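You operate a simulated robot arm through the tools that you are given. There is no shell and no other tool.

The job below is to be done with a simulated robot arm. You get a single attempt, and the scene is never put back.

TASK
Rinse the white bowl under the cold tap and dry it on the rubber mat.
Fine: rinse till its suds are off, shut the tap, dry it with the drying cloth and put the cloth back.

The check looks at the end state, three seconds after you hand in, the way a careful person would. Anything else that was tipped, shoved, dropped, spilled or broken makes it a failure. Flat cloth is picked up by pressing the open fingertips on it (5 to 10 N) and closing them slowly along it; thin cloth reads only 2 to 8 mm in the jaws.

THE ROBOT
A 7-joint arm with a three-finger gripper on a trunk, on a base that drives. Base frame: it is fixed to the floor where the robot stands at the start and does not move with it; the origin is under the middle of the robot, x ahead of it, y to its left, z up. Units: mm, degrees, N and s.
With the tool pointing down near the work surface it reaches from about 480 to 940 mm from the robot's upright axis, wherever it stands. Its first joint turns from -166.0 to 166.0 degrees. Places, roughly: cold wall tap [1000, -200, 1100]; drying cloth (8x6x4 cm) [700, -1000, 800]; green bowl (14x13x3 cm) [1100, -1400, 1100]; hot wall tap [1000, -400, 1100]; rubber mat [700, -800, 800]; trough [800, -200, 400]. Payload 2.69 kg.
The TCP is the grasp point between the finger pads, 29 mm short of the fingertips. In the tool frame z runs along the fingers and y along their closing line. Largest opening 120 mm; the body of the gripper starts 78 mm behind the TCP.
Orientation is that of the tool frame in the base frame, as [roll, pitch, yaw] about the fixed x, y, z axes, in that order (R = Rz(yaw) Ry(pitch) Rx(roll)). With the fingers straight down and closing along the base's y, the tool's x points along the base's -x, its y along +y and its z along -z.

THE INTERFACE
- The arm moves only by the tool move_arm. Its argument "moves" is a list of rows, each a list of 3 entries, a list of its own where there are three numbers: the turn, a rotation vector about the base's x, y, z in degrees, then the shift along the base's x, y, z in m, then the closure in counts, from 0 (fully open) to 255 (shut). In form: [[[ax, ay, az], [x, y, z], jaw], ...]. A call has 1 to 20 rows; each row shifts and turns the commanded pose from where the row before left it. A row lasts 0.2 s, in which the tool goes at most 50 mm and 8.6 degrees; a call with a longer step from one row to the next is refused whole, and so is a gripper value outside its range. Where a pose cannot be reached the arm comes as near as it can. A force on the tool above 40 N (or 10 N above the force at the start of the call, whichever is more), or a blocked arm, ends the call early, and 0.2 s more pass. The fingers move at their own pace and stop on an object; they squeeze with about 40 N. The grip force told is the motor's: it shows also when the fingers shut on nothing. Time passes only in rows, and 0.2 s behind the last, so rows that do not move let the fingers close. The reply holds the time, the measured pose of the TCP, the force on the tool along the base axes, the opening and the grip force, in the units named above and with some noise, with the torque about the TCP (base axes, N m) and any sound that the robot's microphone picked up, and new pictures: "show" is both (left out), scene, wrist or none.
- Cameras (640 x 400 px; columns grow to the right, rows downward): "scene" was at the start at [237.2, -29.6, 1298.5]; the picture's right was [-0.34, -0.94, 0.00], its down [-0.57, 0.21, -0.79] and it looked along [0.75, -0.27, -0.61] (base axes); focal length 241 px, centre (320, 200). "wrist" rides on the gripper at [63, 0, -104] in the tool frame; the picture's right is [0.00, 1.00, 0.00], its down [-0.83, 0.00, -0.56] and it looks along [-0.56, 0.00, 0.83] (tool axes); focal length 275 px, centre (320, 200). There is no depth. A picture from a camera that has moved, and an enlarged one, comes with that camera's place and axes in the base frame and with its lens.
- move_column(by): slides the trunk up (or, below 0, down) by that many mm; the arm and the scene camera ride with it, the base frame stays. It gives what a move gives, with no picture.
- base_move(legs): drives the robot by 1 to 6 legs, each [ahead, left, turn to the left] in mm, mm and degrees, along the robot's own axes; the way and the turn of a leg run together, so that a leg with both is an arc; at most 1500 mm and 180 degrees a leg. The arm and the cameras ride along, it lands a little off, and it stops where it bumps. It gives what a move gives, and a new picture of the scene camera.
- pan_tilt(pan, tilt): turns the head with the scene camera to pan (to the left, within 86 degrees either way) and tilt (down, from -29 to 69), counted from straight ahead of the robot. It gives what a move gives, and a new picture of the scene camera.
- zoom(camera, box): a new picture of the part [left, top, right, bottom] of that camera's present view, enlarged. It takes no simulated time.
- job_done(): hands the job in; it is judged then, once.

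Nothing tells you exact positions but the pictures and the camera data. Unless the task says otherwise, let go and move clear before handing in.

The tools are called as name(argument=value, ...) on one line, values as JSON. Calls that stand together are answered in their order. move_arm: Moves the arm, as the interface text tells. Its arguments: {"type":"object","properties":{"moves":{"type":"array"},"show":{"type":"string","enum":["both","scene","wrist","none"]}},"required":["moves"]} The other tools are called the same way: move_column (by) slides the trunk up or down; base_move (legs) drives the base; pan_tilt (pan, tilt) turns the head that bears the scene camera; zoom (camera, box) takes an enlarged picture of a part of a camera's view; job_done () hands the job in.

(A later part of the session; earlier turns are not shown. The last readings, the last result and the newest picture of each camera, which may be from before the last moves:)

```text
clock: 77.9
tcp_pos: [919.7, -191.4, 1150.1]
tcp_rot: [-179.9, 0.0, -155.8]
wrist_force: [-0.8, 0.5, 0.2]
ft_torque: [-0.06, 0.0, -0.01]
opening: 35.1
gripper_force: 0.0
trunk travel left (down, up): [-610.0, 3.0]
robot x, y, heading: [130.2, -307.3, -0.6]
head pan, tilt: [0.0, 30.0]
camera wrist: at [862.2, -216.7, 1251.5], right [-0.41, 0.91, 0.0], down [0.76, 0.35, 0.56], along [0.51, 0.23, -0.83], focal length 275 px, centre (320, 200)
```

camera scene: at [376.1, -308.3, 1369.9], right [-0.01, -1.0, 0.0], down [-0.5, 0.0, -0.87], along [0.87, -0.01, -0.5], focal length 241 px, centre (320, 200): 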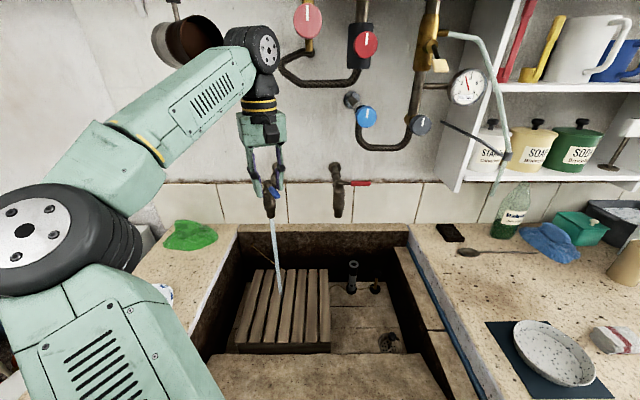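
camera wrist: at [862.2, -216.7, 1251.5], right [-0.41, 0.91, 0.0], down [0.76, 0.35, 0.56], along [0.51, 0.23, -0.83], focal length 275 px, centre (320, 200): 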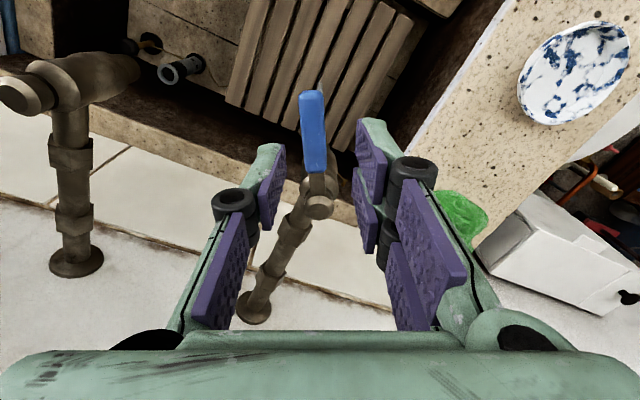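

move_arm(moves=[[[0, 0, 0], [0, 0, -0.025], 180], [[0, 0, 0], [0, 0, -0.025], 180], [[0, 0, 0], [0, 0, -0.02], 190], [[0, 0, 0], [0, 0, 0], 205], [[0, 0, 0], [0, 0, 0], 212], [[0, 0, 0], [0, 0, 0], 212]], show="wrist")

move_arm(moves=[[[0, 0, 8.2], [0.0041, -0.0075, 0], 212], [[0, 0, 8.2], [0.0051, -0.0069, 0], 212], [[0, 0, 8.2], [0.006, -0.0061, 0], 212], [[0, 0, 8.2], [0.0069, -0.0051, 0], 212], [[0, 0, 8.2], [0.0075, -0.0042, 0], 212], [[0, 0, 8.2], [0.0081, -0.003, 0], 212], [[0, 0, 8.2], [0.0083, -0.0018, 0], 212]], show="both")

```text
clock: 79.3
tcp_pos: [921.1, -190.3, 1078.6]
tcp_rot: [-179.8, 0.0, -155.9]
wrist_force: [-0.6, 0.2, -0.2]
ft_torque: [0.01, 0.01, 0.04]
opening: 20.6
gripper_force: 0.1
trunk travel left (down, up): [-610.0, 3.0]
robot x, y, heading: [131.3, -306.9, -0.4]
head pan, tilt: [0.0, 30.0]
camera wrist: at [862.5, -216.4, 1181.3], right [-0.41, 0.91, 0.0], down [0.76, 0.35, 0.56], along [0.51, 0.23, -0.83], focal length 275 px, centre (320, 200)
```

wrist: 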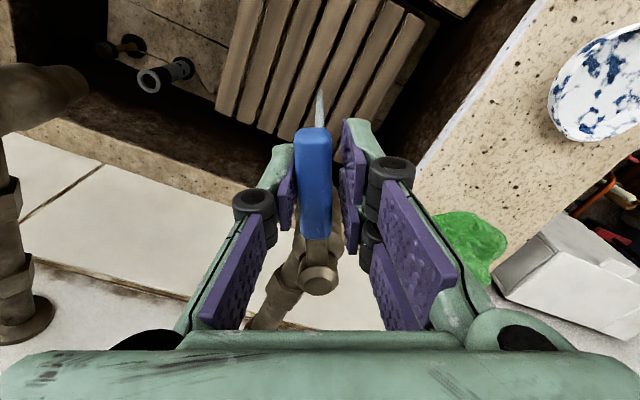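

```text
clock: 80.9
tcp_pos: [966.5, -226.1, 1078.2]
tcp_rot: [-179.9, -0.1, -98.4]
wrist_force: [-0.7, -1.5, -0.7]
ft_torque: [-0.01, 0.02, 0.01]
opening: 20.8
gripper_force: 0.7
trunk travel left (down, up): [-610.0, 3.0]
robot x, y, heading: [126.7, -305.9, -0.2]
head pan, tilt: [0.0, 30.0]
camera scene: at [376.1, -308.3, 1369.9], right [-0.01, -1.0, 0.0], down [-0.5, 0.0, -0.87], along [0.87, -0.01, -0.5], focal length 241 px, centre (320, 200)
camera wrist: at [956.5, -288.0, 1180.5], right [-0.99, 0.14, 0.0], down [0.11, 0.82, 0.56], along [0.08, 0.55, -0.83], focal length 275 px, centre (320, 200)
```

scene: 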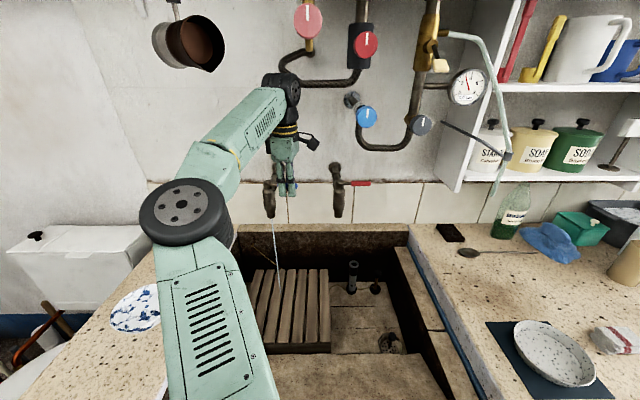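
wrist: 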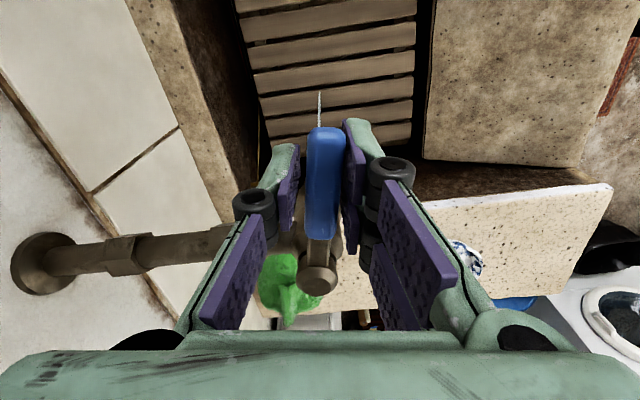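

Only a thin trickle remains; I'll turn the lever the rest of the way to its stop.

move_arm(moves=[[[0, 0, 8.2], [0.0086, -0.0006, 0], 212], [[0, 0, 4], [0.0042, 0.0001, 0], 212], [[0, 0, 0], [0, 0, 0], 212]], show="both")

zoom(camera="scene", box=[220, 120, 360, 300])

```text
clock: 81.7
tcp_pos: [978.8, -227.2, 1078.5]
tcp_rot: [-179.9, 0.1, -86.1]
wrist_force: [-3.8, 0.7, -0.2]
ft_torque: [0.04, 0.0, -0.08]
opening: 22.8
gripper_force: 2.1
trunk travel left (down, up): [-610.0, 3.0]
robot x, y, heading: [128.7, -300.3, -0.4]
head pan, tilt: [0.0, 30.0]
camera scene: at [375.8, -308.2, 1370.0], right [-0.01, -1.0, 0.0], down [-0.5, 0.0, -0.87], along [0.87, -0.01, -0.5], focal length 241 px, centre (320, 200)
camera wrist: at [982.4, -288.7, 1180.9], right [-1.0, -0.07, 0.0], down [-0.06, 0.83, 0.56], along [-0.04, 0.56, -0.83], focal length 275 px, centre (320, 200)
```

scene: 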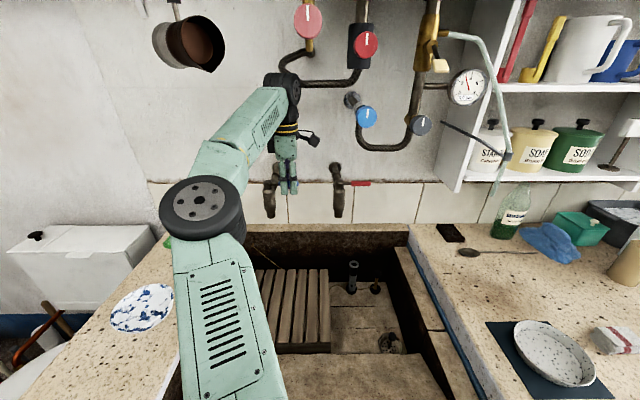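
wrist: 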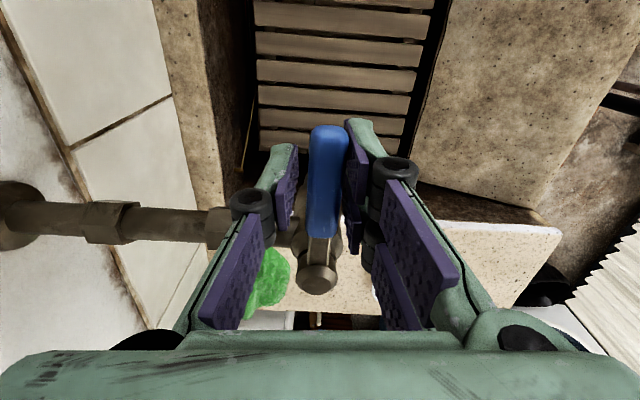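

```text
2.22 times, centred on (290, 210) of scene
camera zoom: at [375.8, -308.2, 1370.0], right [-0.01, -1.0, 0.0], down [-0.5, 0.0, -0.87], along [0.87, -0.01, -0.5], focal length 535 px, centre (387, 178)
```

zoom: 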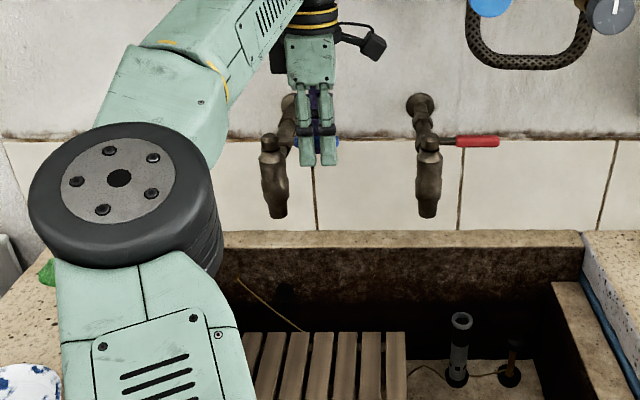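

The water is off and the lever is back against its stop, parallel to the wall. I'll release it without disturbing it, rise, retract and drive over to the drying cloth.

move_arm(moves=[[[0, 0, 0], [-0.004, 0, 0], 190], [[0, 0, 0], [0, 0, 0], 175], [[0, 0, 0], [0, 0, 0.025], 175], [[0, 0, 0], [0, 0, 0.025], 175], [[0, 0, 0], [0, 0, 0.02], 175], [[0, 0, 0], [-0.04, 0, 0], 175], [[0, 0, -5], [-0.045, 0, 0], 175], [[0, 0, -5], [-0.045, 0, 0], 175], [[0, 0, -5], [-0.045, 0, 0], 175], [[0, 0, -5], [-0.045, 0, 0], 175], [[0, 0, -5], [-0.04, 0, 0], 175], [[0, 0, 0], [0, 0, 0], 175]], show="scene")

zoom(camera="scene", box=[220, 150, 400, 350])

```text
clock: 84.3
tcp_pos: [713.7, -228.1, 1146.6]
tcp_rot: [-179.9, -0.1, -111.1]
wrist_force: [-0.7, -0.2, 0.3]
ft_torque: [-0.02, 0.06, -0.01]
opening: 37.7
gripper_force: 0.0
trunk travel left (down, up): [-610.0, 3.0]
robot x, y, heading: [130.8, -306.3, -0.5]
head pan, tilt: [0.0, 30.0]
camera scene: at [376.2, -308.2, 1369.9], right [-0.01, -1.0, 0.0], down [-0.5, 0.0, -0.87], along [0.87, -0.01, -0.5], focal length 241 px, centre (320, 200)
```

scene: 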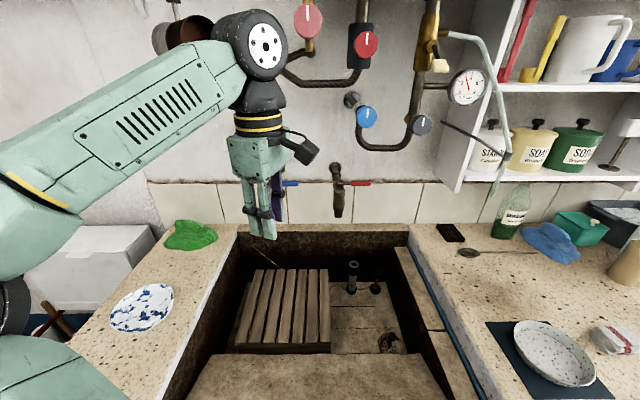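

```text
2.00 times, centred on (310, 250) of scene
camera zoom: at [376.2, -308.2, 1369.9], right [-0.01, -1.0, 0.0], down [-0.5, 0.0, -0.87], along [0.87, -0.01, -0.5], focal length 481 px, centre (340, 100)
```

zoom: 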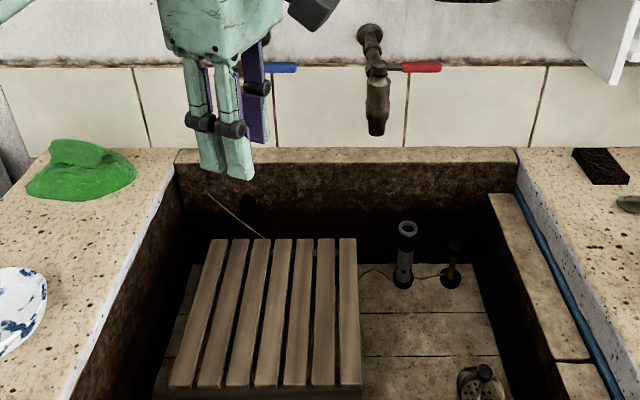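

The tap is shut with its lever parallel to the wall. Driving to the right-hand counter.

base_move(legs=[[-130, 0, 0], [0, -420, 0]])

pan_tilt(pan=-25, tilt=45)

zoom(camera="scene", box=[200, 100, 440, 260])

```text
clock: 89.0
tcp_pos: [582.7, -644.9, 1148.6]
tcp_rot: [-179.9, -0.1, -111.1]
wrist_force: [0.5, -0.7, -0.1]
ft_torque: [-0.02, -0.04, -0.07]
opening: 37.7
gripper_force: 0.1
trunk travel left (down, up): [-610.0, 3.0]
robot x, y, heading: [-3.5, -722.4, -0.7]
head pan, tilt: [0.0, 30.0]
camera scene: at [244.4, -725.4, 1370.0], right [-0.01, -1.0, 0.0], down [-0.5, 0.0, -0.87], along [0.87, -0.01, -0.5], focal length 241 px, centre (320, 200)
```

scene: 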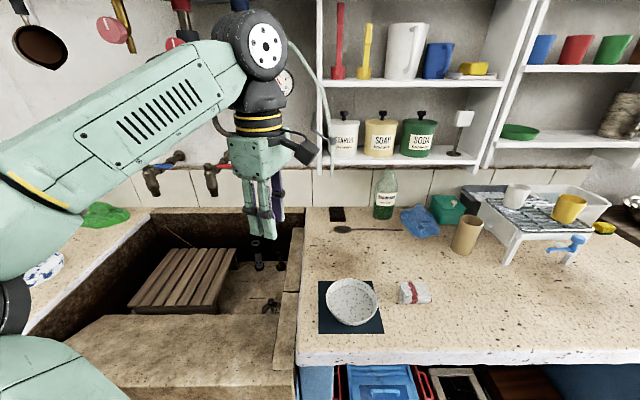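

```text
clock: 89.9
tcp_pos: [581.9, -644.2, 1147.5]
tcp_rot: [-180.0, 0.0, -111.2]
wrist_force: [0.0, 0.4, 0.4]
ft_torque: [0.0, -0.03, 0.03]
opening: 37.7
gripper_force: 0.0
trunk travel left (down, up): [-610.0, 3.0]
robot x, y, heading: [-2.3, -721.4, -0.3]
head pan, tilt: [-25.0, 45.0]
camera scene: at [227.5, -759.4, 1347.4], right [-0.43, -0.9, 0.0], down [-0.64, 0.3, -0.71], along [0.64, -0.3, -0.71], focal length 241 px, centre (320, 200)
```

scene: 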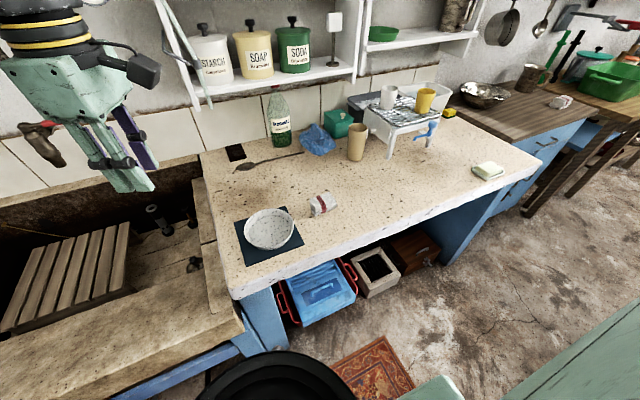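

```text
2.50 times, centred on (320, 180) of scene
camera zoom: at [227.5, -759.4, 1347.4], right [-0.43, -0.9, 0.0], down [-0.64, 0.3, -0.71], along [0.64, -0.3, -0.71], focal length 602 px, centre (320, 250)
```

zoom: 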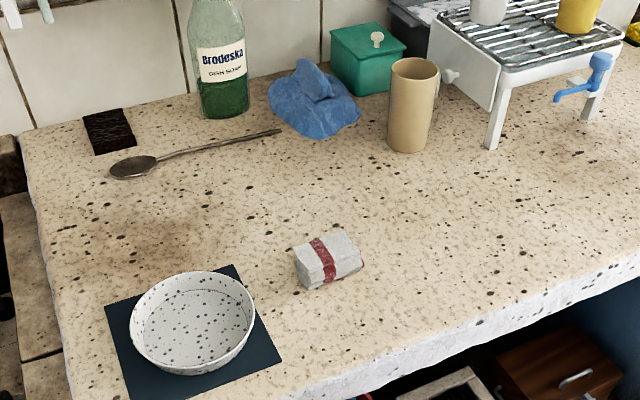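

The drying cloth (white with a red stripe) lies at about [683, -988]. I'll bring the gripper above it to see its shape and angle.

move_arm(moves=[[[0, 0, -7.67], [0.0042, -0.0379, -0.0163], 100], [[0, 0, -7.67], [0.0042, -0.0379, -0.0163], 60], [[0, 0, -7.67], [0.0042, -0.0379, -0.0163], 40], [[0, 0, -7.67], [0.0042, -0.0379, -0.0163], 40], [[0, 0, -7.67], [0.0042, -0.0379, -0.0163], 40], [[0, 0, -7.67], [0.0042, -0.0379, -0.0163], 40], [[0, 0, -7.67], [0.0042, -0.0379, -0.0163], 40], [[0, 0, -7.67], [0.0042, -0.0379, -0.0163], 40], [[0, 0, -7.67], [0.0042, -0.0379, -0.0163], 40], [[0, 0, 0], [0, 0, 0], 40]], show="wrist")

zoom(camera="wrist", box=[220, 40, 420, 240])

```text
clock: 92.1
tcp_pos: [621.2, -986.6, 1000.2]
tcp_rot: [-179.8, 0.0, 179.7]
wrist_force: [0.8, 0.4, 0.0]
ft_torque: [0.01, -0.04, 0.01]
opening: 101.2
gripper_force: 0.0
trunk travel left (down, up): [-610.0, 3.0]
robot x, y, heading: [-3.6, -723.9, -0.5]
head pan, tilt: [-25.0, 45.0]
camera wrist: at [557.4, -985.7, 1103.3], right [0.0, 1.0, 0.0], down [0.83, 0.0, 0.56], along [0.56, 0.0, -0.83], focal length 275 px, centre (320, 200)
```

wrist: 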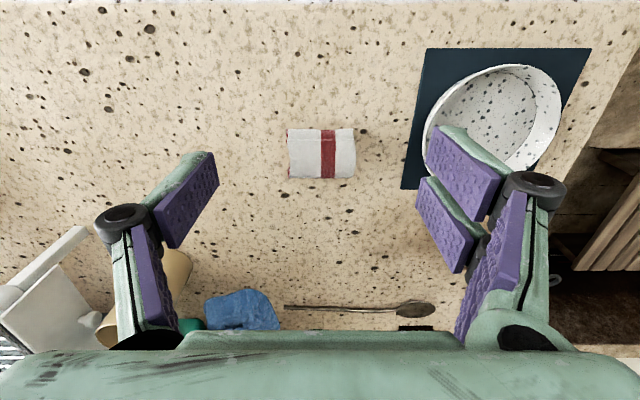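

```text
2.00 times, centred on (320, 140) of wrist
camera zoom: at [557.4, -985.7, 1103.3], right [0.0, 1.0, 0.0], down [0.83, 0.0, 0.56], along [0.56, 0.0, -0.83], focal length 551 px, centre (320, 320)
```

zoom: 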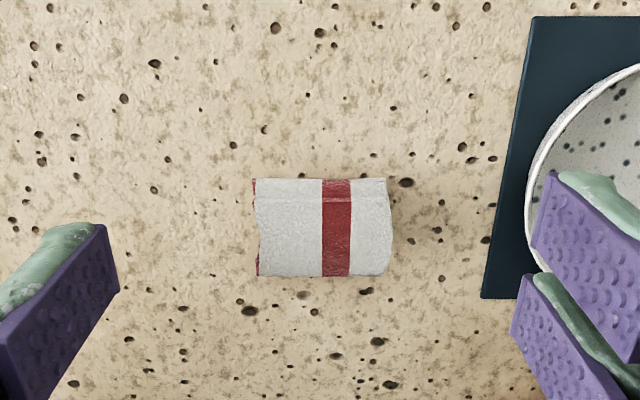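

The cloth is a folded bundle centred at about [687, -985], some 45 mm in x by 70 mm in y. I'll also check how the wet bowl looks from here before picking it up.

zoom(camera="wrist", box=[410, 40, 600, 200])

zoom(camera="scene", box=[225, 190, 315, 270])

```text
2.50 times, centred on (505, 120) of wrist
camera zoom: at [557.4, -985.7, 1103.3], right [0.0, 1.0, 0.0], down [0.83, 0.0, 0.56], along [0.56, 0.0, -0.83], focal length 688 px, centre (-142, 400)
```

zoom: 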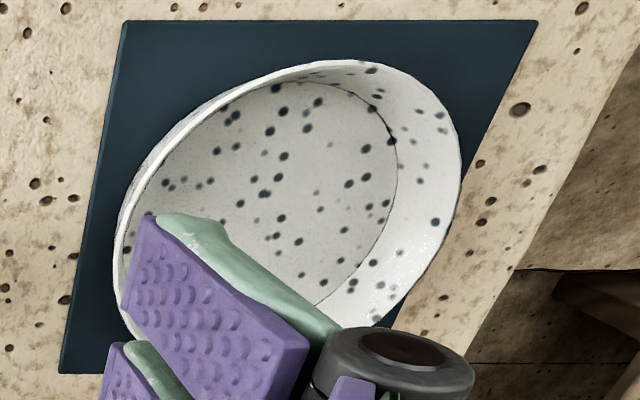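

```text
5.00 times, centred on (270, 230) of scene
camera zoom: at [227.4, -759.3, 1347.4], right [-0.43, -0.9, 0.0], down [-0.64, 0.3, -0.71], along [0.64, -0.3, -0.71], focal length 1203 px, centre (570, 50)
```

zoom: 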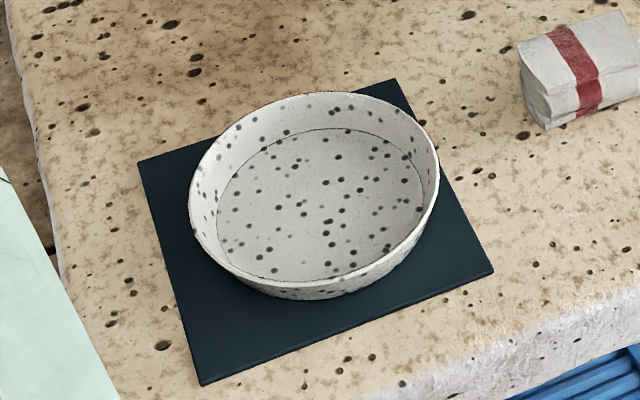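

The bowl sits well centred on the mat at about [662, -812]. I'll turn the gripper to close across the cloth's short side, above it.

move_arm(moves=[[[0, 0, -8.2], [0.006, 0, -0.008], 40], [[0, 0, -8.2], [0.006, 0, -0.008], 40], [[0, 0, -8.2], [0.006, 0, -0.008], 40], [[0, 0, -8.2], [0.006, 0, -0.008], 60], [[0, 0, -8.2], [0.006, 0, -0.008], 80], [[0, 0, -8.2], [0.006, 0, -0.008], 90], [[0, 0, -8.2], [0.006, 0, -0.008], 90], [[0, 0, -8.2], [0.006, 0, -0.008], 90], [[0, 0, -8.2], [0.006, 0, -0.008], 90], [[0, 0, -8.2], [0.006, 0, -0.008], 90], [[0, 0, -8], [0.006, 0.001, -0.008], 90], [[0, 0, 0], [0, 0, 0], 90]], show="both")

```text
clock: 94.7
tcp_pos: [673.1, -985.7, 931.9]
tcp_rot: [-179.9, 0.0, 108.7]
wrist_force: [-0.3, -0.5, 0.3]
ft_torque: [-0.02, -0.02, 0.01]
opening: 77.4
gripper_force: 0.1
out of reach, approached as far as the arm can: row 9, 10, 11
trunk travel left (down, up): [-610.0, 3.0]
robot x, y, heading: [-1.4, -724.3, -0.4]
head pan, tilt: [-25.0, 45.0]
camera scene: at [227.4, -759.5, 1347.3], right [-0.43, -0.9, 0.0], down [-0.64, 0.3, -0.71], along [0.64, -0.3, -0.71], focal length 241 px, centre (320, 200)
camera wrist: at [652.3, -925.2, 1034.2], right [0.95, 0.32, 0.0], down [0.27, -0.79, 0.56], along [0.18, -0.53, -0.83], focal length 275 px, centre (320, 200)
```

scene: 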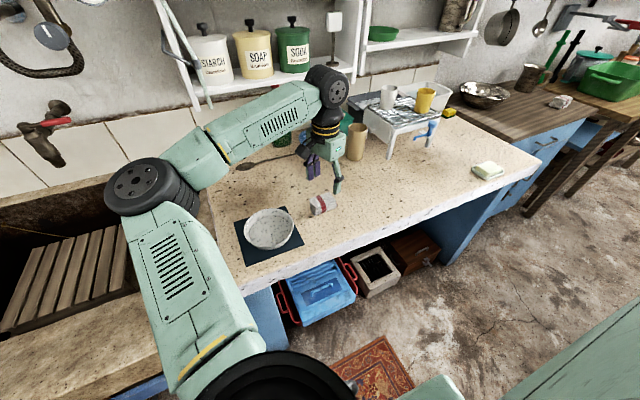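
wrist: 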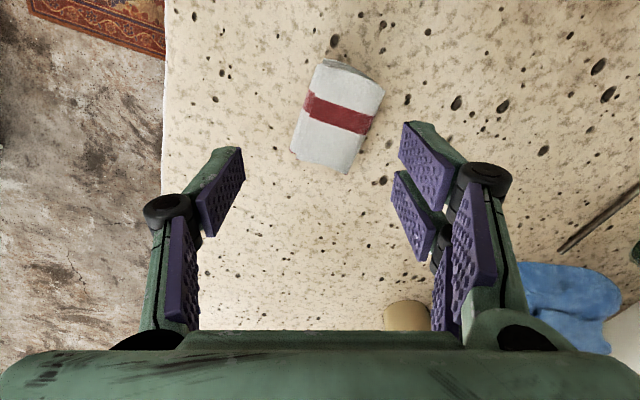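

The wrist joint stops at yaw 109°, which is close enough to the cloth's short direction. I'll open a bit wider, centre on the cloth and go down around it.

move_arm(moves=[[[0, 0, 0], [0.006, 0.002, 0], 45], [[0, 0, 0], [0.006, 0.002, 0], 45], [[0, 0, 0], [0, 0, -0.02], 45], [[0, 0, 0], [0, 0, -0.02], 45], [[0, 0, 0], [0, 0, 0], 45]], show="wrist")

```text
clock: 95.9
tcp_pos: [678.9, -983.1, 890.6]
tcp_rot: [-179.9, 0.1, 108.6]
wrist_force: [0.7, 0.0, 0.4]
ft_torque: [-0.01, 0.0, -0.01]
opening: 99.0
gripper_force: 0.0
out of reach, approached as far as the arm can: row 2
trunk travel left (down, up): [-610.0, 3.0]
robot x, y, heading: [-3.5, -724.3, -0.4]
head pan, tilt: [-25.0, 45.0]
camera wrist: at [658.1, -922.9, 993.9], right [0.95, 0.32, 0.0], down [0.27, -0.79, 0.56], along [0.18, -0.53, -0.83], focal length 275 px, centre (320, 200)
```

wrist: 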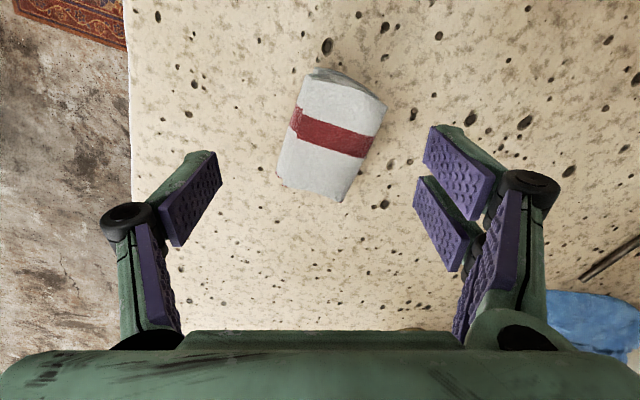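

move_arm(moves=[[[0, 0, 4], [0.003, 0.001, 0], 45], [[0, 0, 0], [0.003, 0.001, 0], 45], [[0, 0, 0], [0, 0, -0.02], 45], [[0, 0, 0], [0, 0, -0.02], 45], [[0, 0, 0], [0, 0, -0.006], 45], [[0, 0, 0], [0, 0, 0], 45]], show="both")

zoom(camera="scene", box=[260, 130, 380, 230])

```text
clock: 97.3
tcp_pos: [685.8, -980.1, 846.0]
tcp_rot: [-179.8, 0.0, 112.7]
wrist_force: [-0.2, 0.3, 0.0]
ft_torque: [-0.05, -0.01, 0.0]
opening: 98.7
gripper_force: 0.1
trunk travel left (down, up): [-610.0, 3.0]
robot x, y, heading: [0.2, -724.7, -0.3]
head pan, tilt: [-25.0, 45.0]
camera scene: at [227.4, -759.5, 1347.3], right [-0.43, -0.9, 0.0], down [-0.64, 0.3, -0.71], along [0.64, -0.3, -0.71], focal length 241 px, centre (320, 200)
camera wrist: at [660.4, -922.7, 948.1], right [0.92, 0.39, 0.0], down [0.33, -0.76, 0.56], along [0.22, -0.51, -0.83], focal length 275 px, centre (320, 200)
```

scene: 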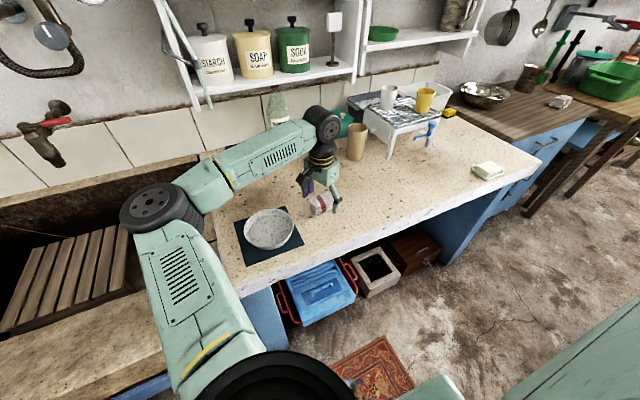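
wrist: 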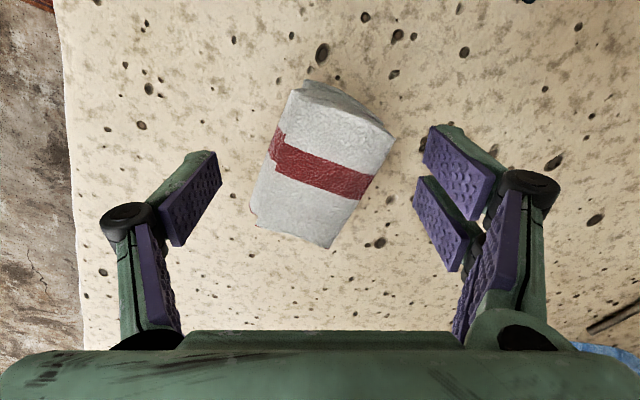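

```text
4.00 times, centred on (320, 180) of scene
camera zoom: at [227.4, -759.5, 1347.3], right [-0.43, -0.9, 0.0], down [-0.64, 0.3, -0.71], along [0.64, -0.3, -0.71], focal length 963 px, centre (320, 280)
```

zoom: 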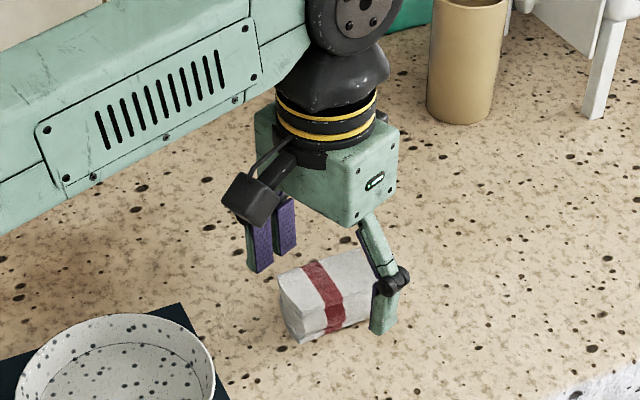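

The fingers straddle the cloth. Closing slowly.

move_arm(moves=[[[0, 0, 0], [0, 0, 0], 80], [[0, 0, 0], [0, 0, 0], 110], [[0, 0, 0], [0, 0, 0], 140], [[0, 0, 0], [0, 0, 0], 170], [[0, 0, 0], [0, 0, 0], 200], [[0, 0, 0], [0, 0, 0], 230], [[0, 0, 0], [0, 0, 0], 255], [[0, 0, 0], [0, 0, 0], 255], [[0, 0, 0], [0, 0, 0], 255]], show="wrist")

```text
clock: 99.3
tcp_pos: [684.9, -981.8, 847.4]
tcp_rot: [180.0, -0.1, 112.8]
wrist_force: [-0.2, 0.6, 5.5]
ft_torque: [-0.01, 0.08, -0.15]
opening: 58.5
gripper_force: 40.3
trunk travel left (down, up): [-610.0, 3.0]
robot x, y, heading: [-3.4, -723.7, -0.3]
head pan, tilt: [-25.0, 45.0]
camera wrist: at [660.1, -922.5, 948.7], right [0.92, 0.39, 0.0], down [0.32, -0.76, 0.56], along [0.22, -0.51, -0.83], focal length 275 px, centre (320, 200)
```

wrist: 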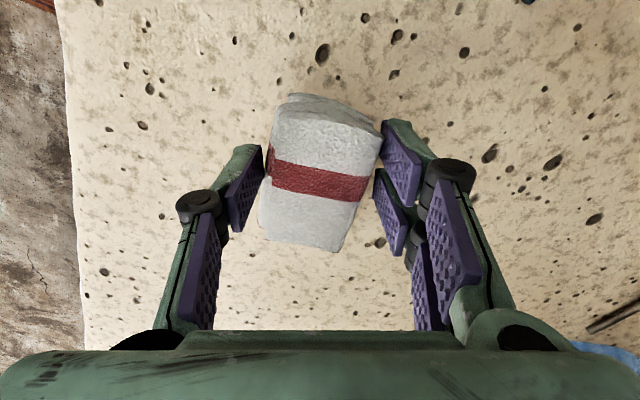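

The cloth is a firm pad, 58 mm wide in the jaws. I'll lift it and carry it over the bowl's centre.

move_arm(moves=[[[0, 0, 0], [0, 0, 0.02], 255], [[0, 0, 0], [0, 0, 0.03], 255], [[0, 0, 0], [0, 0, 0.03], 255], [[0, 0, 5], [-0.005, 0.04, 0], 255], [[0, 0, 5], [-0.005, 0.04, 0], 255], [[0, 0, 5], [-0.005, 0.04, 0], 255], [[0, 0, 5], [-0.004, 0.04, 0], 255], [[0, 0, 5], [-0.004, 0.01, 0], 255], [[0, 0, 0], [0, 0, 0], 255]], show="both")

zoom(camera="scene", box=[220, 130, 340, 260])

```text
clock: 101.3
tcp_pos: [662.9, -809.9, 924.6]
tcp_rot: [-179.9, 0.0, 137.9]
wrist_force: [0.5, -0.6, -0.6]
ft_torque: [-0.02, -0.04, -0.01]
opening: 56.4
gripper_force: 39.3
trunk travel left (down, up): [-610.0, 3.0]
robot x, y, heading: [-0.4, -721.6, -0.5]
head pan, tilt: [-25.0, 45.0]
camera scene: at [227.5, -759.5, 1347.3], right [-0.43, -0.9, 0.0], down [-0.64, 0.3, -0.71], along [0.64, -0.3, -0.71], focal length 241 px, centre (320, 200)
camera wrist: at [614.8, -767.5, 1027.7], right [0.67, 0.74, 0.0], down [0.62, -0.56, 0.56], along [0.41, -0.37, -0.83], focal length 275 px, centre (320, 200)
```

scene: 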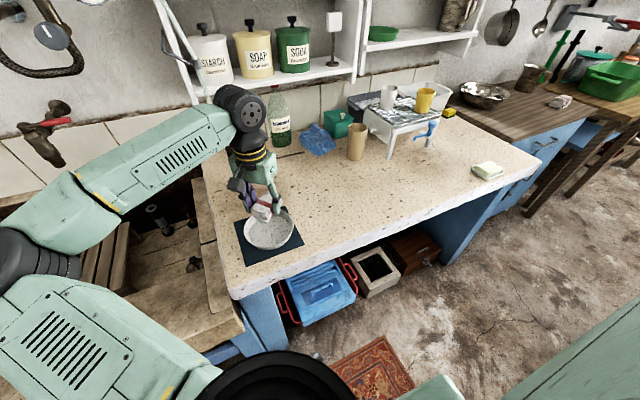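
wrist: 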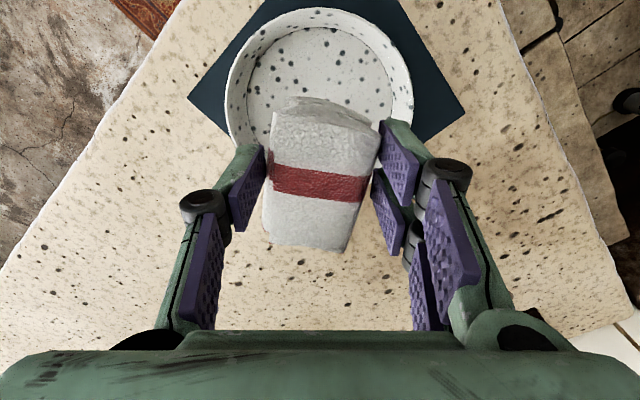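

```text
3.08 times, centred on (280, 195) of scene
camera zoom: at [227.5, -759.5, 1347.3], right [-0.43, -0.9, 0.0], down [-0.64, 0.3, -0.71], along [0.64, -0.3, -0.71], focal length 741 px, centre (443, 215)
```

zoom: 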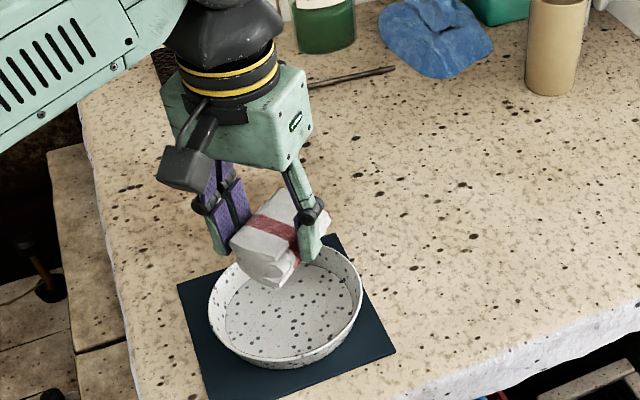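

The cloth is right above the bowl's centre. I'll lower it onto the floor of the bowl, watching the force.

move_arm(moves=[[[0, 0, 0], [0, 0, -0.025], 255], [[0, 0, 0], [0, 0, -0.025], 255], [[0, 0, 0], [0, 0, -0.008], 255], [[0, 0, 0], [0, 0, -0.004], 255], [[0, 0, 0], [0, 0, -0.004], 255], [[0, 0, 0], [0, 0, -0.003], 255], [[0, 0, 0], [0, 0, 0], 255]], show="both")

```text
clock: 102.9
tcp_pos: [662.4, -811.9, 856.0]
tcp_rot: [-179.9, 0.1, 137.8]
wrist_force: [-1.3, -1.9, 0.3]
ft_torque: [0.0, -0.01, -0.03]
opening: 55.6
gripper_force: 40.7
trunk travel left (down, up): [-610.0, 3.0]
robot x, y, heading: [-0.3, -726.9, -0.5]
head pan, tilt: [-25.0, 45.0]
camera scene: at [227.5, -759.5, 1347.3], right [-0.43, -0.9, 0.0], down [-0.64, 0.3, -0.71], along [0.64, -0.3, -0.71], focal length 241 px, centre (320, 200)
camera wrist: at [615.2, -768.3, 958.8], right [0.67, 0.74, 0.0], down [0.62, -0.56, 0.56], along [0.41, -0.37, -0.83], focal length 275 px, centre (320, 200)
```

scene: 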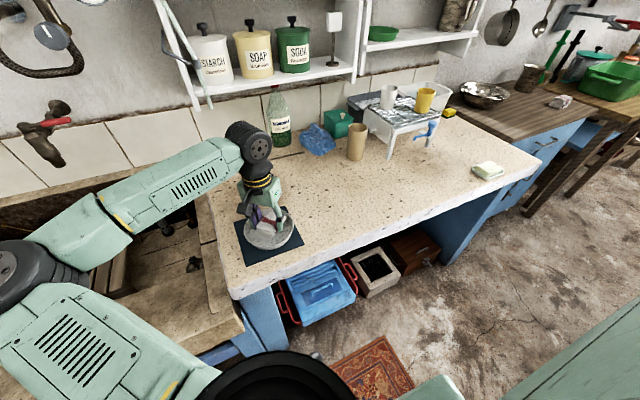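
wrist: 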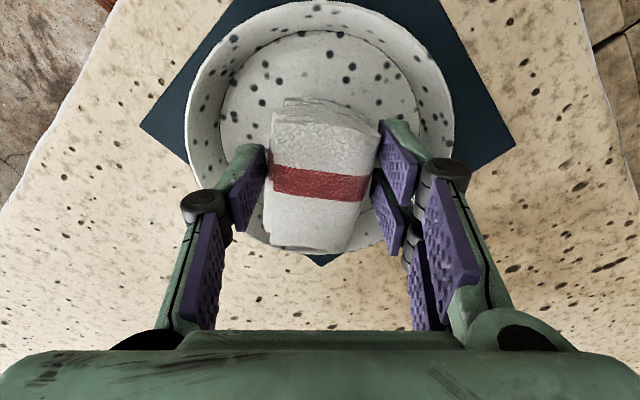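

move_arm(moves=[[[0, 0, 0], [0, 0, -0.002], 255], [[0, 0, 0], [0, 0, -0.002], 255], [[0, 0, 0], [0, 0, 0], 255]], show="none")

```text
clock: 103.7
tcp_pos: [661.9, -811.8, 856.1]
tcp_rot: [-179.9, 0.3, 137.7]
wrist_force: [1.0, -0.2, 25.9]
ft_torque: [0.02, 0.08, -0.19]
opening: 55.6
gripper_force: 39.9
trunk travel left (down, up): [-610.0, 3.0]
robot x, y, heading: [-3.7, -726.0, -0.3]
head pan, tilt: [-25.0, 45.0]
```

About 26 N is too firm, so I'll ease off slightly and then wipe in circles while twisting the cloth.

move_arm(moves=[[[0, 0, 0], [0, 0, 0.0025], 255], [[0, 0, 6], [0.01, 0, 0], 255], [[0, 0, 6], [-0.005, 0.0087, 0], 255], [[0, 0, 6], [-0.01, 0, 0], 255], [[0, 0, 6], [-0.005, -0.0087, 0], 255], [[0, 0, 6], [0.005, -0.0087, 0], 255], [[0, 0, 6], [0.01, 0, 0], 255], [[0, 0, 6], [0.005, 0.0087, 0], 255], [[0, 0, 6], [-0.01, 0, 0], 255], [[0, 0, -6], [0.01, 0, 0], 255], [[0, 0, -6], [-0.005, 0.0087, 0], 255], [[0, 0, -6], [-0.01, 0, 0], 255], [[0, 0, -6], [-0.005, -0.0087, 0], 255], [[0, 0, -6], [0.005, -0.0087, 0], 255], [[0, 0, -6], [0.01, 0, 0], 255], [[0, 0, -6], [0.005, 0.0087, 0], 255], [[0, 0, -6], [-0.01, 0, 0], 255], [[0, 0, 0], [0, 0, 0], 255]], show="both")

zoom(camera="wrist", box=[160, 0, 480, 270])

```text
clock: 107.5
tcp_pos: [662.4, -812.3, 854.7]
tcp_rot: [-180.0, 0.1, 137.5]
wrist_force: [3.8, -0.4, 6.9]
ft_torque: [0.13, -0.08, -0.12]
opening: 53.4
gripper_force: 39.7
trunk travel left (down, up): [-610.0, 3.0]
robot x, y, heading: [-0.6, -726.5, -0.5]
head pan, tilt: [-25.0, 45.0]
camera scene: at [227.2, -759.5, 1347.5], right [-0.43, -0.9, 0.0], down [-0.64, 0.3, -0.71], along [0.64, -0.3, -0.71], focal length 241 px, centre (320, 200)
camera wrist: at [614.6, -768.2, 957.7], right [0.67, 0.74, 0.0], down [0.62, -0.56, 0.56], along [0.41, -0.37, -0.83], focal length 275 px, centre (320, 200)
```

scene: 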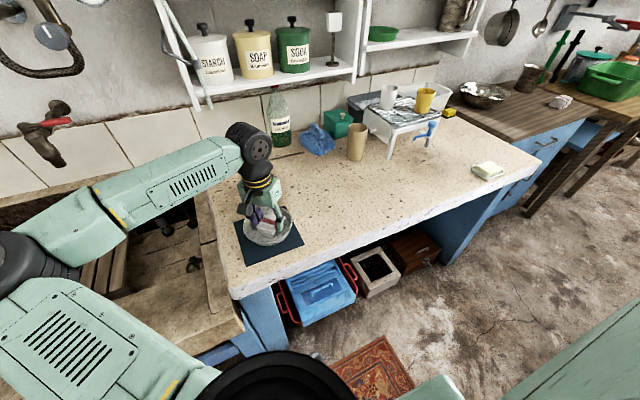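
wrist: 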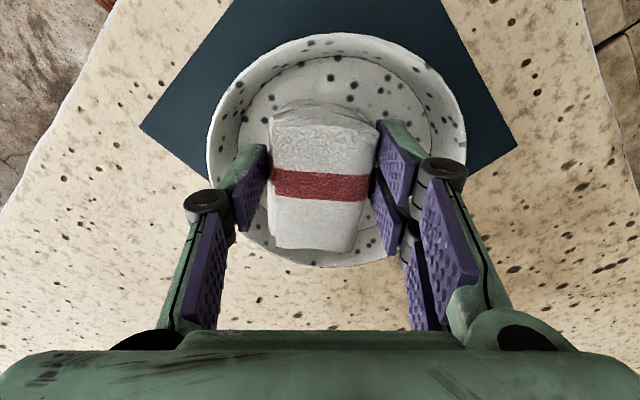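

```text
1.48 times, centred on (320, 135) of wrist
camera zoom: at [614.6, -768.2, 957.7], right [0.67, 0.74, 0.0], down [0.62, -0.56, 0.56], along [0.41, -0.37, -0.83], focal length 408 px, centre (320, 296)
```

zoom: 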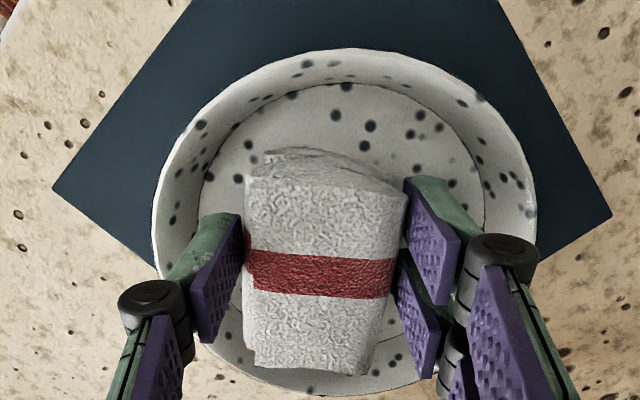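

The bowl slid a little toward the mat's middle-right but is still on it. I'll lift the cloth to see how dry the bowl is.

move_arm(moves=[[[0, 0, 0], [0, 0, 0.02], 255], [[0, 0, 0], [0, 0, 0.03], 255], [[0, 0, 0], [0, 0, 0.03], 255], [[0, 0, 0], [0.03, -0.04, 0.02], 255], [[0, 0, 0], [0.03, -0.04, 0.02], 255], [[0, 0, 0], [0, 0, 0], 255]], show="both")

zoom(camera="scene", box=[225, 190, 315, 270])

zoom(camera="wrist", box=[200, 0, 480, 200])

```text
refused: row 4 steps farther than a row can; nothing moved
```

```text
5.00 times, centred on (270, 230) of scene
camera zoom: at [227.2, -759.5, 1347.5], right [-0.43, -0.9, 0.0], down [-0.64, 0.3, -0.71], along [0.64, -0.3, -0.71], focal length 1203 px, centre (570, 50)
```

zoom: 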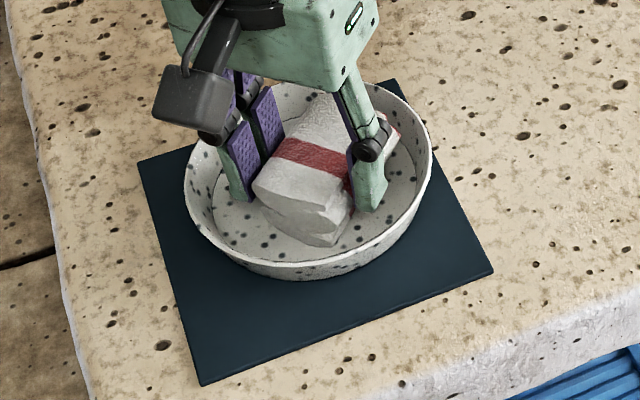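

```text
2.00 times, centred on (340, 100) of wrist
camera zoom: at [614.6, -768.2, 957.7], right [0.67, 0.74, 0.0], down [0.62, -0.56, 0.56], along [0.41, -0.37, -0.83], focal length 551 px, centre (280, 400)
```

zoom: 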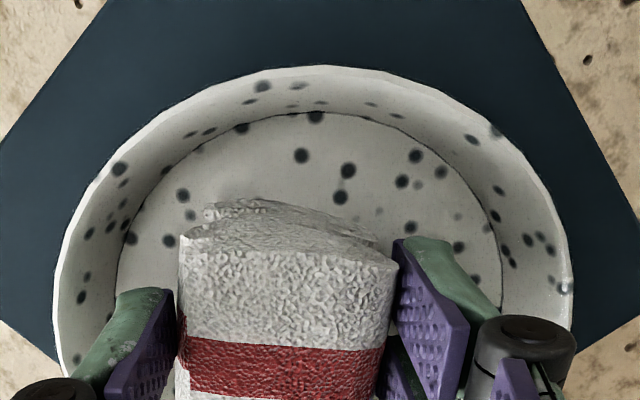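

move_arm(moves=[[[0, 0, 0], [0, 0, 0.02], 255], [[0, 0, 0], [0, 0, 0.03], 255], [[0, 0, 0], [0, 0, 0.03], 255], [[0, 0, 0], [0.02, -0.04, 0.01], 255], [[0, 0, 0], [0.02, -0.04, 0.01], 255], [[0, 0, 0], [0, 0, 0], 255]], show="both")

zoom(camera="scene", box=[225, 190, 315, 270])

zoom(camera="wrist", box=[200, 0, 480, 200])

```text
clock: 108.9
tcp_pos: [701.0, -889.9, 954.6]
tcp_rot: [-179.9, -0.1, 137.7]
wrist_force: [-0.1, 0.0, -0.6]
ft_torque: [0.01, 0.0, -0.02]
opening: 53.1
gripper_force: 39.7
trunk travel left (down, up): [-610.0, 3.0]
robot x, y, heading: [-3.5, -724.7, -0.3]
head pan, tilt: [-25.0, 45.0]
camera scene: at [227.4, -759.3, 1347.3], right [-0.43, -0.9, 0.0], down [-0.64, 0.3, -0.71], along [0.64, -0.3, -0.71], focal length 241 px, centre (320, 200)
camera wrist: at [654.1, -847.8, 1056.6], right [0.67, 0.74, 0.0], down [0.62, -0.56, 0.56], along [0.41, -0.37, -0.83], focal length 275 px, centre (320, 200)
```

scene: 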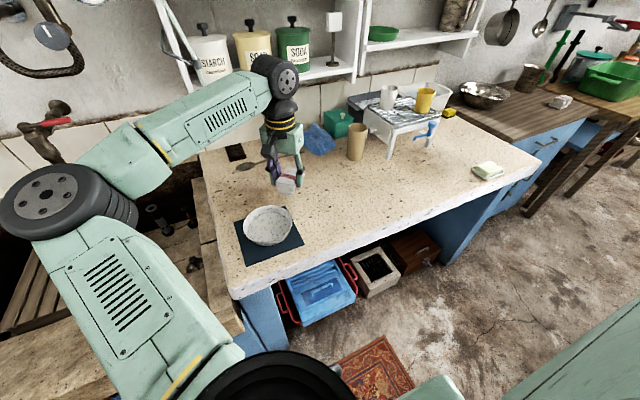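
wrist: 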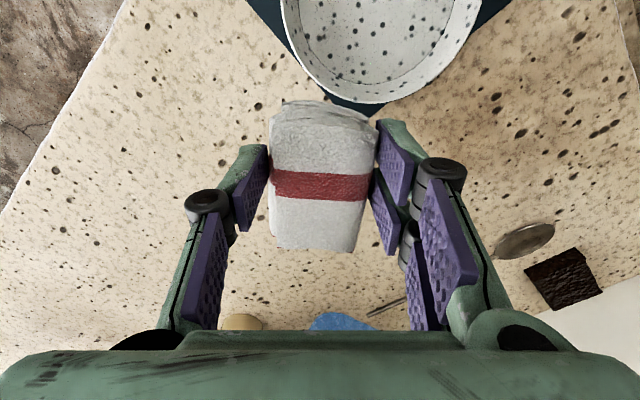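

```text
5.00 times, centred on (270, 230) of scene
camera zoom: at [227.4, -759.3, 1347.3], right [-0.43, -0.9, 0.0], down [-0.64, 0.3, -0.71], along [0.64, -0.3, -0.71], focal length 1203 px, centre (570, 50)
```

zoom: 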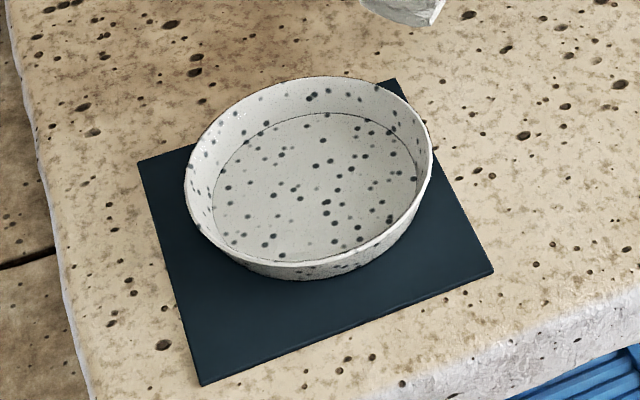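

```text
2.00 times, centred on (340, 100) of wrist
camera zoom: at [654.1, -847.8, 1056.6], right [0.67, 0.74, 0.0], down [0.62, -0.56, 0.56], along [0.41, -0.37, -0.83], focal length 551 px, centre (280, 400)
```

zoom: 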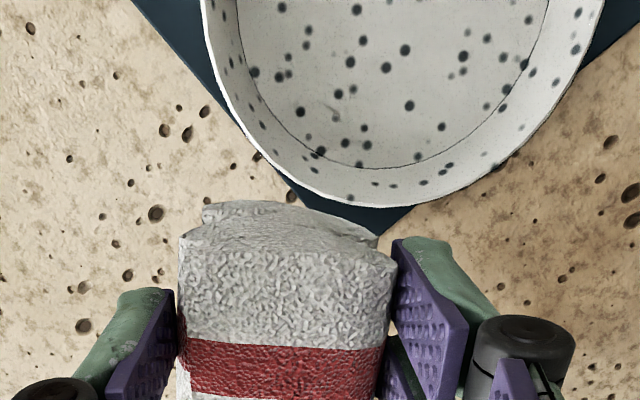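

The bowl looks cleaner and matter, but I want to compare it from the viewpoint where I saw wet glints before.

move_arm(moves=[[[0, 0, 8.4], [-0.016, -0.014, 0.009], 255], [[0, 0, 8.4], [-0.016, -0.014, 0.009], 255], [[0, 0, 8.4], [-0.016, -0.014, 0.009], 255], [[0, 0, 8.4], [-0.016, -0.014, 0.009], 255], [[0, 0, 8.4], [-0.016, -0.014, 0.009], 255], [[0, 0, 0], [0, 0, 0], 255]], show="wrist")

zoom(camera="wrist", box=[380, 20, 570, 180])

```text
clock: 110.3
tcp_pos: [622.3, -960.3, 1000.4]
tcp_rot: [-180.0, 0.1, 179.8]
wrist_force: [0.0, 1.3, -1.4]
ft_torque: [-0.01, 0.01, 0.02]
opening: 52.7
gripper_force: 39.8
trunk travel left (down, up): [-610.0, 3.0]
robot x, y, heading: [1.2, -719.4, -0.4]
head pan, tilt: [-25.0, 45.0]
camera wrist: at [558.7, -960.1, 1102.5], right [0.0, 1.0, 0.0], down [0.83, 0.0, 0.56], along [0.56, 0.0, -0.83], focal length 275 px, centre (320, 200)
```

wrist: 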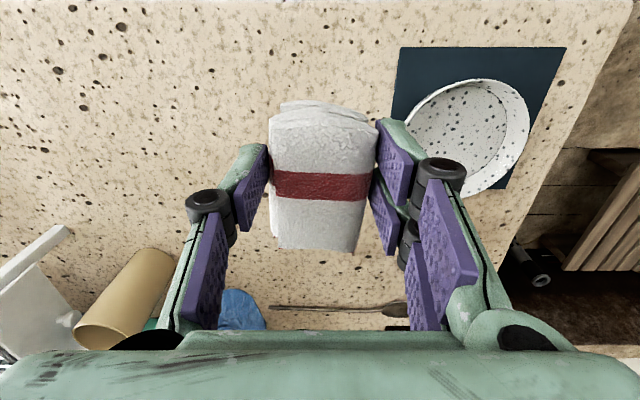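

```text
2.50 times, centred on (475, 100) of wrist
camera zoom: at [558.7, -960.1, 1102.5], right [0.0, 1.0, 0.0], down [0.83, 0.0, 0.56], along [0.56, 0.0, -0.83], focal length 688 px, centre (-68, 450)
```

zoom: 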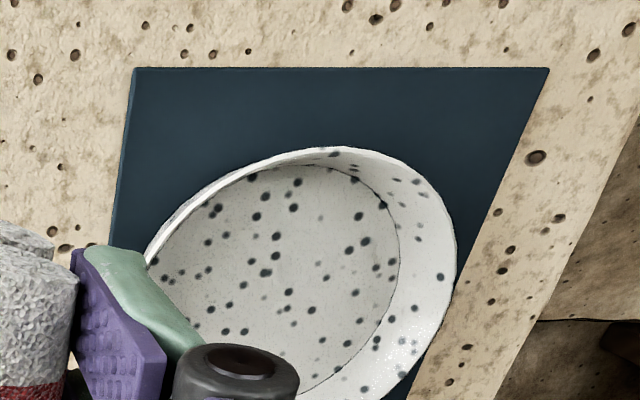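

Some glints remain on the wall, so I'll wipe again, this time pressing the floor and then working around the walls. The bowl's centre is now about [680, -813].

move_arm(moves=[[[0, 0, -6], [0.0116, 0.0294, -0.015], 255], [[0, 0, -6], [0.0116, 0.0294, -0.015], 255], [[0, 0, -6], [0.0116, 0.0294, -0.015], 255], [[0, 0, -6], [0.0116, 0.0294, -0.015], 255], [[0, 0, -6], [0.0116, 0.0294, -0.015], 255], [[0, 0, 0], [0, 0, 0], 255]], show="both")

zoom(camera="scene", box=[225, 170, 325, 260])

```text
clock: 111.7
tcp_pos: [680.2, -814.1, 924.2]
tcp_rot: [-179.9, 0.0, 149.7]
wrist_force: [0.2, -0.1, -0.3]
ft_torque: [-0.03, 0.03, -0.02]
opening: 52.2
gripper_force: 39.3
trunk travel left (down, up): [-610.0, 3.0]
robot x, y, heading: [-0.8, -723.1, -0.3]
head pan, tilt: [-25.0, 45.0]
camera scene: at [227.4, -759.6, 1347.3], right [-0.43, -0.9, 0.0], down [-0.64, 0.3, -0.71], along [0.64, -0.3, -0.71], focal length 241 px, centre (320, 200)
camera wrist: at [625.4, -781.5, 1026.5], right [0.5, 0.86, 0.0], down [0.72, -0.42, 0.56], along [0.48, -0.28, -0.83], focal length 275 px, centre (320, 200)
```

scene: 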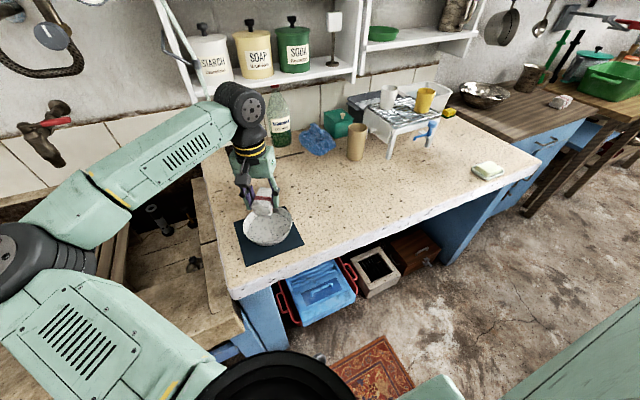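
wrist: 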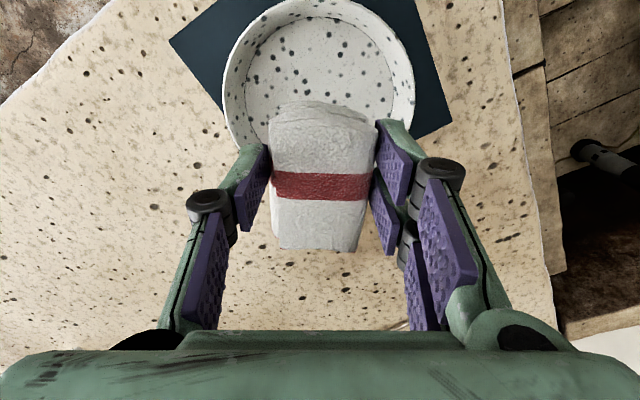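

```text
4.44 times, centred on (275, 215) of scene
camera zoom: at [227.4, -759.6, 1347.3], right [-0.43, -0.9, 0.0], down [-0.64, 0.3, -0.71], along [0.64, -0.3, -0.71], focal length 1070 px, centre (520, 133)
```

zoom: 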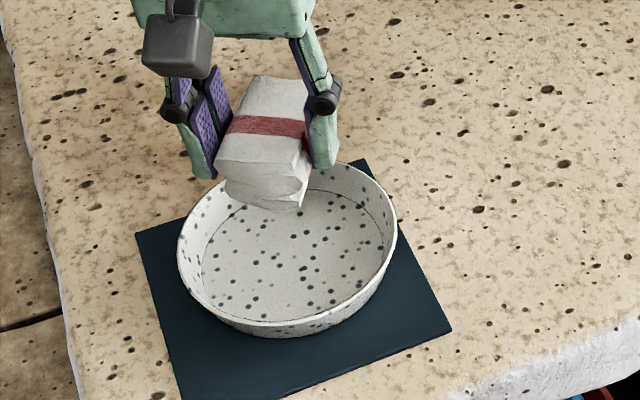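

move_arm(moves=[[[0, 0, 0], [-0.005, 0.003, -0.025], 255], [[0, 0, 0], [0, 0, -0.025], 255], [[0, 0, 0], [0, 0, -0.012], 255], [[0, 0, 0], [0, 0, -0.005], 255], [[0, 0, 0], [0, 0, -0.002], 255], [[0, 0, 0], [0, 0, 0], 255]], show="none")

```text
clock: 113.1
tcp_pos: [675.9, -811.7, 856.1]
tcp_rot: [-179.9, 0.0, 149.7]
wrist_force: [-0.3, 0.1, -0.4]
ft_torque: [0.03, 0.01, 0.0]
opening: 51.5
gripper_force: 40.4
trunk travel left (down, up): [-610.0, 3.0]
robot x, y, heading: [-0.8, -725.8, -0.4]
head pan, tilt: [-25.0, 45.0]
```

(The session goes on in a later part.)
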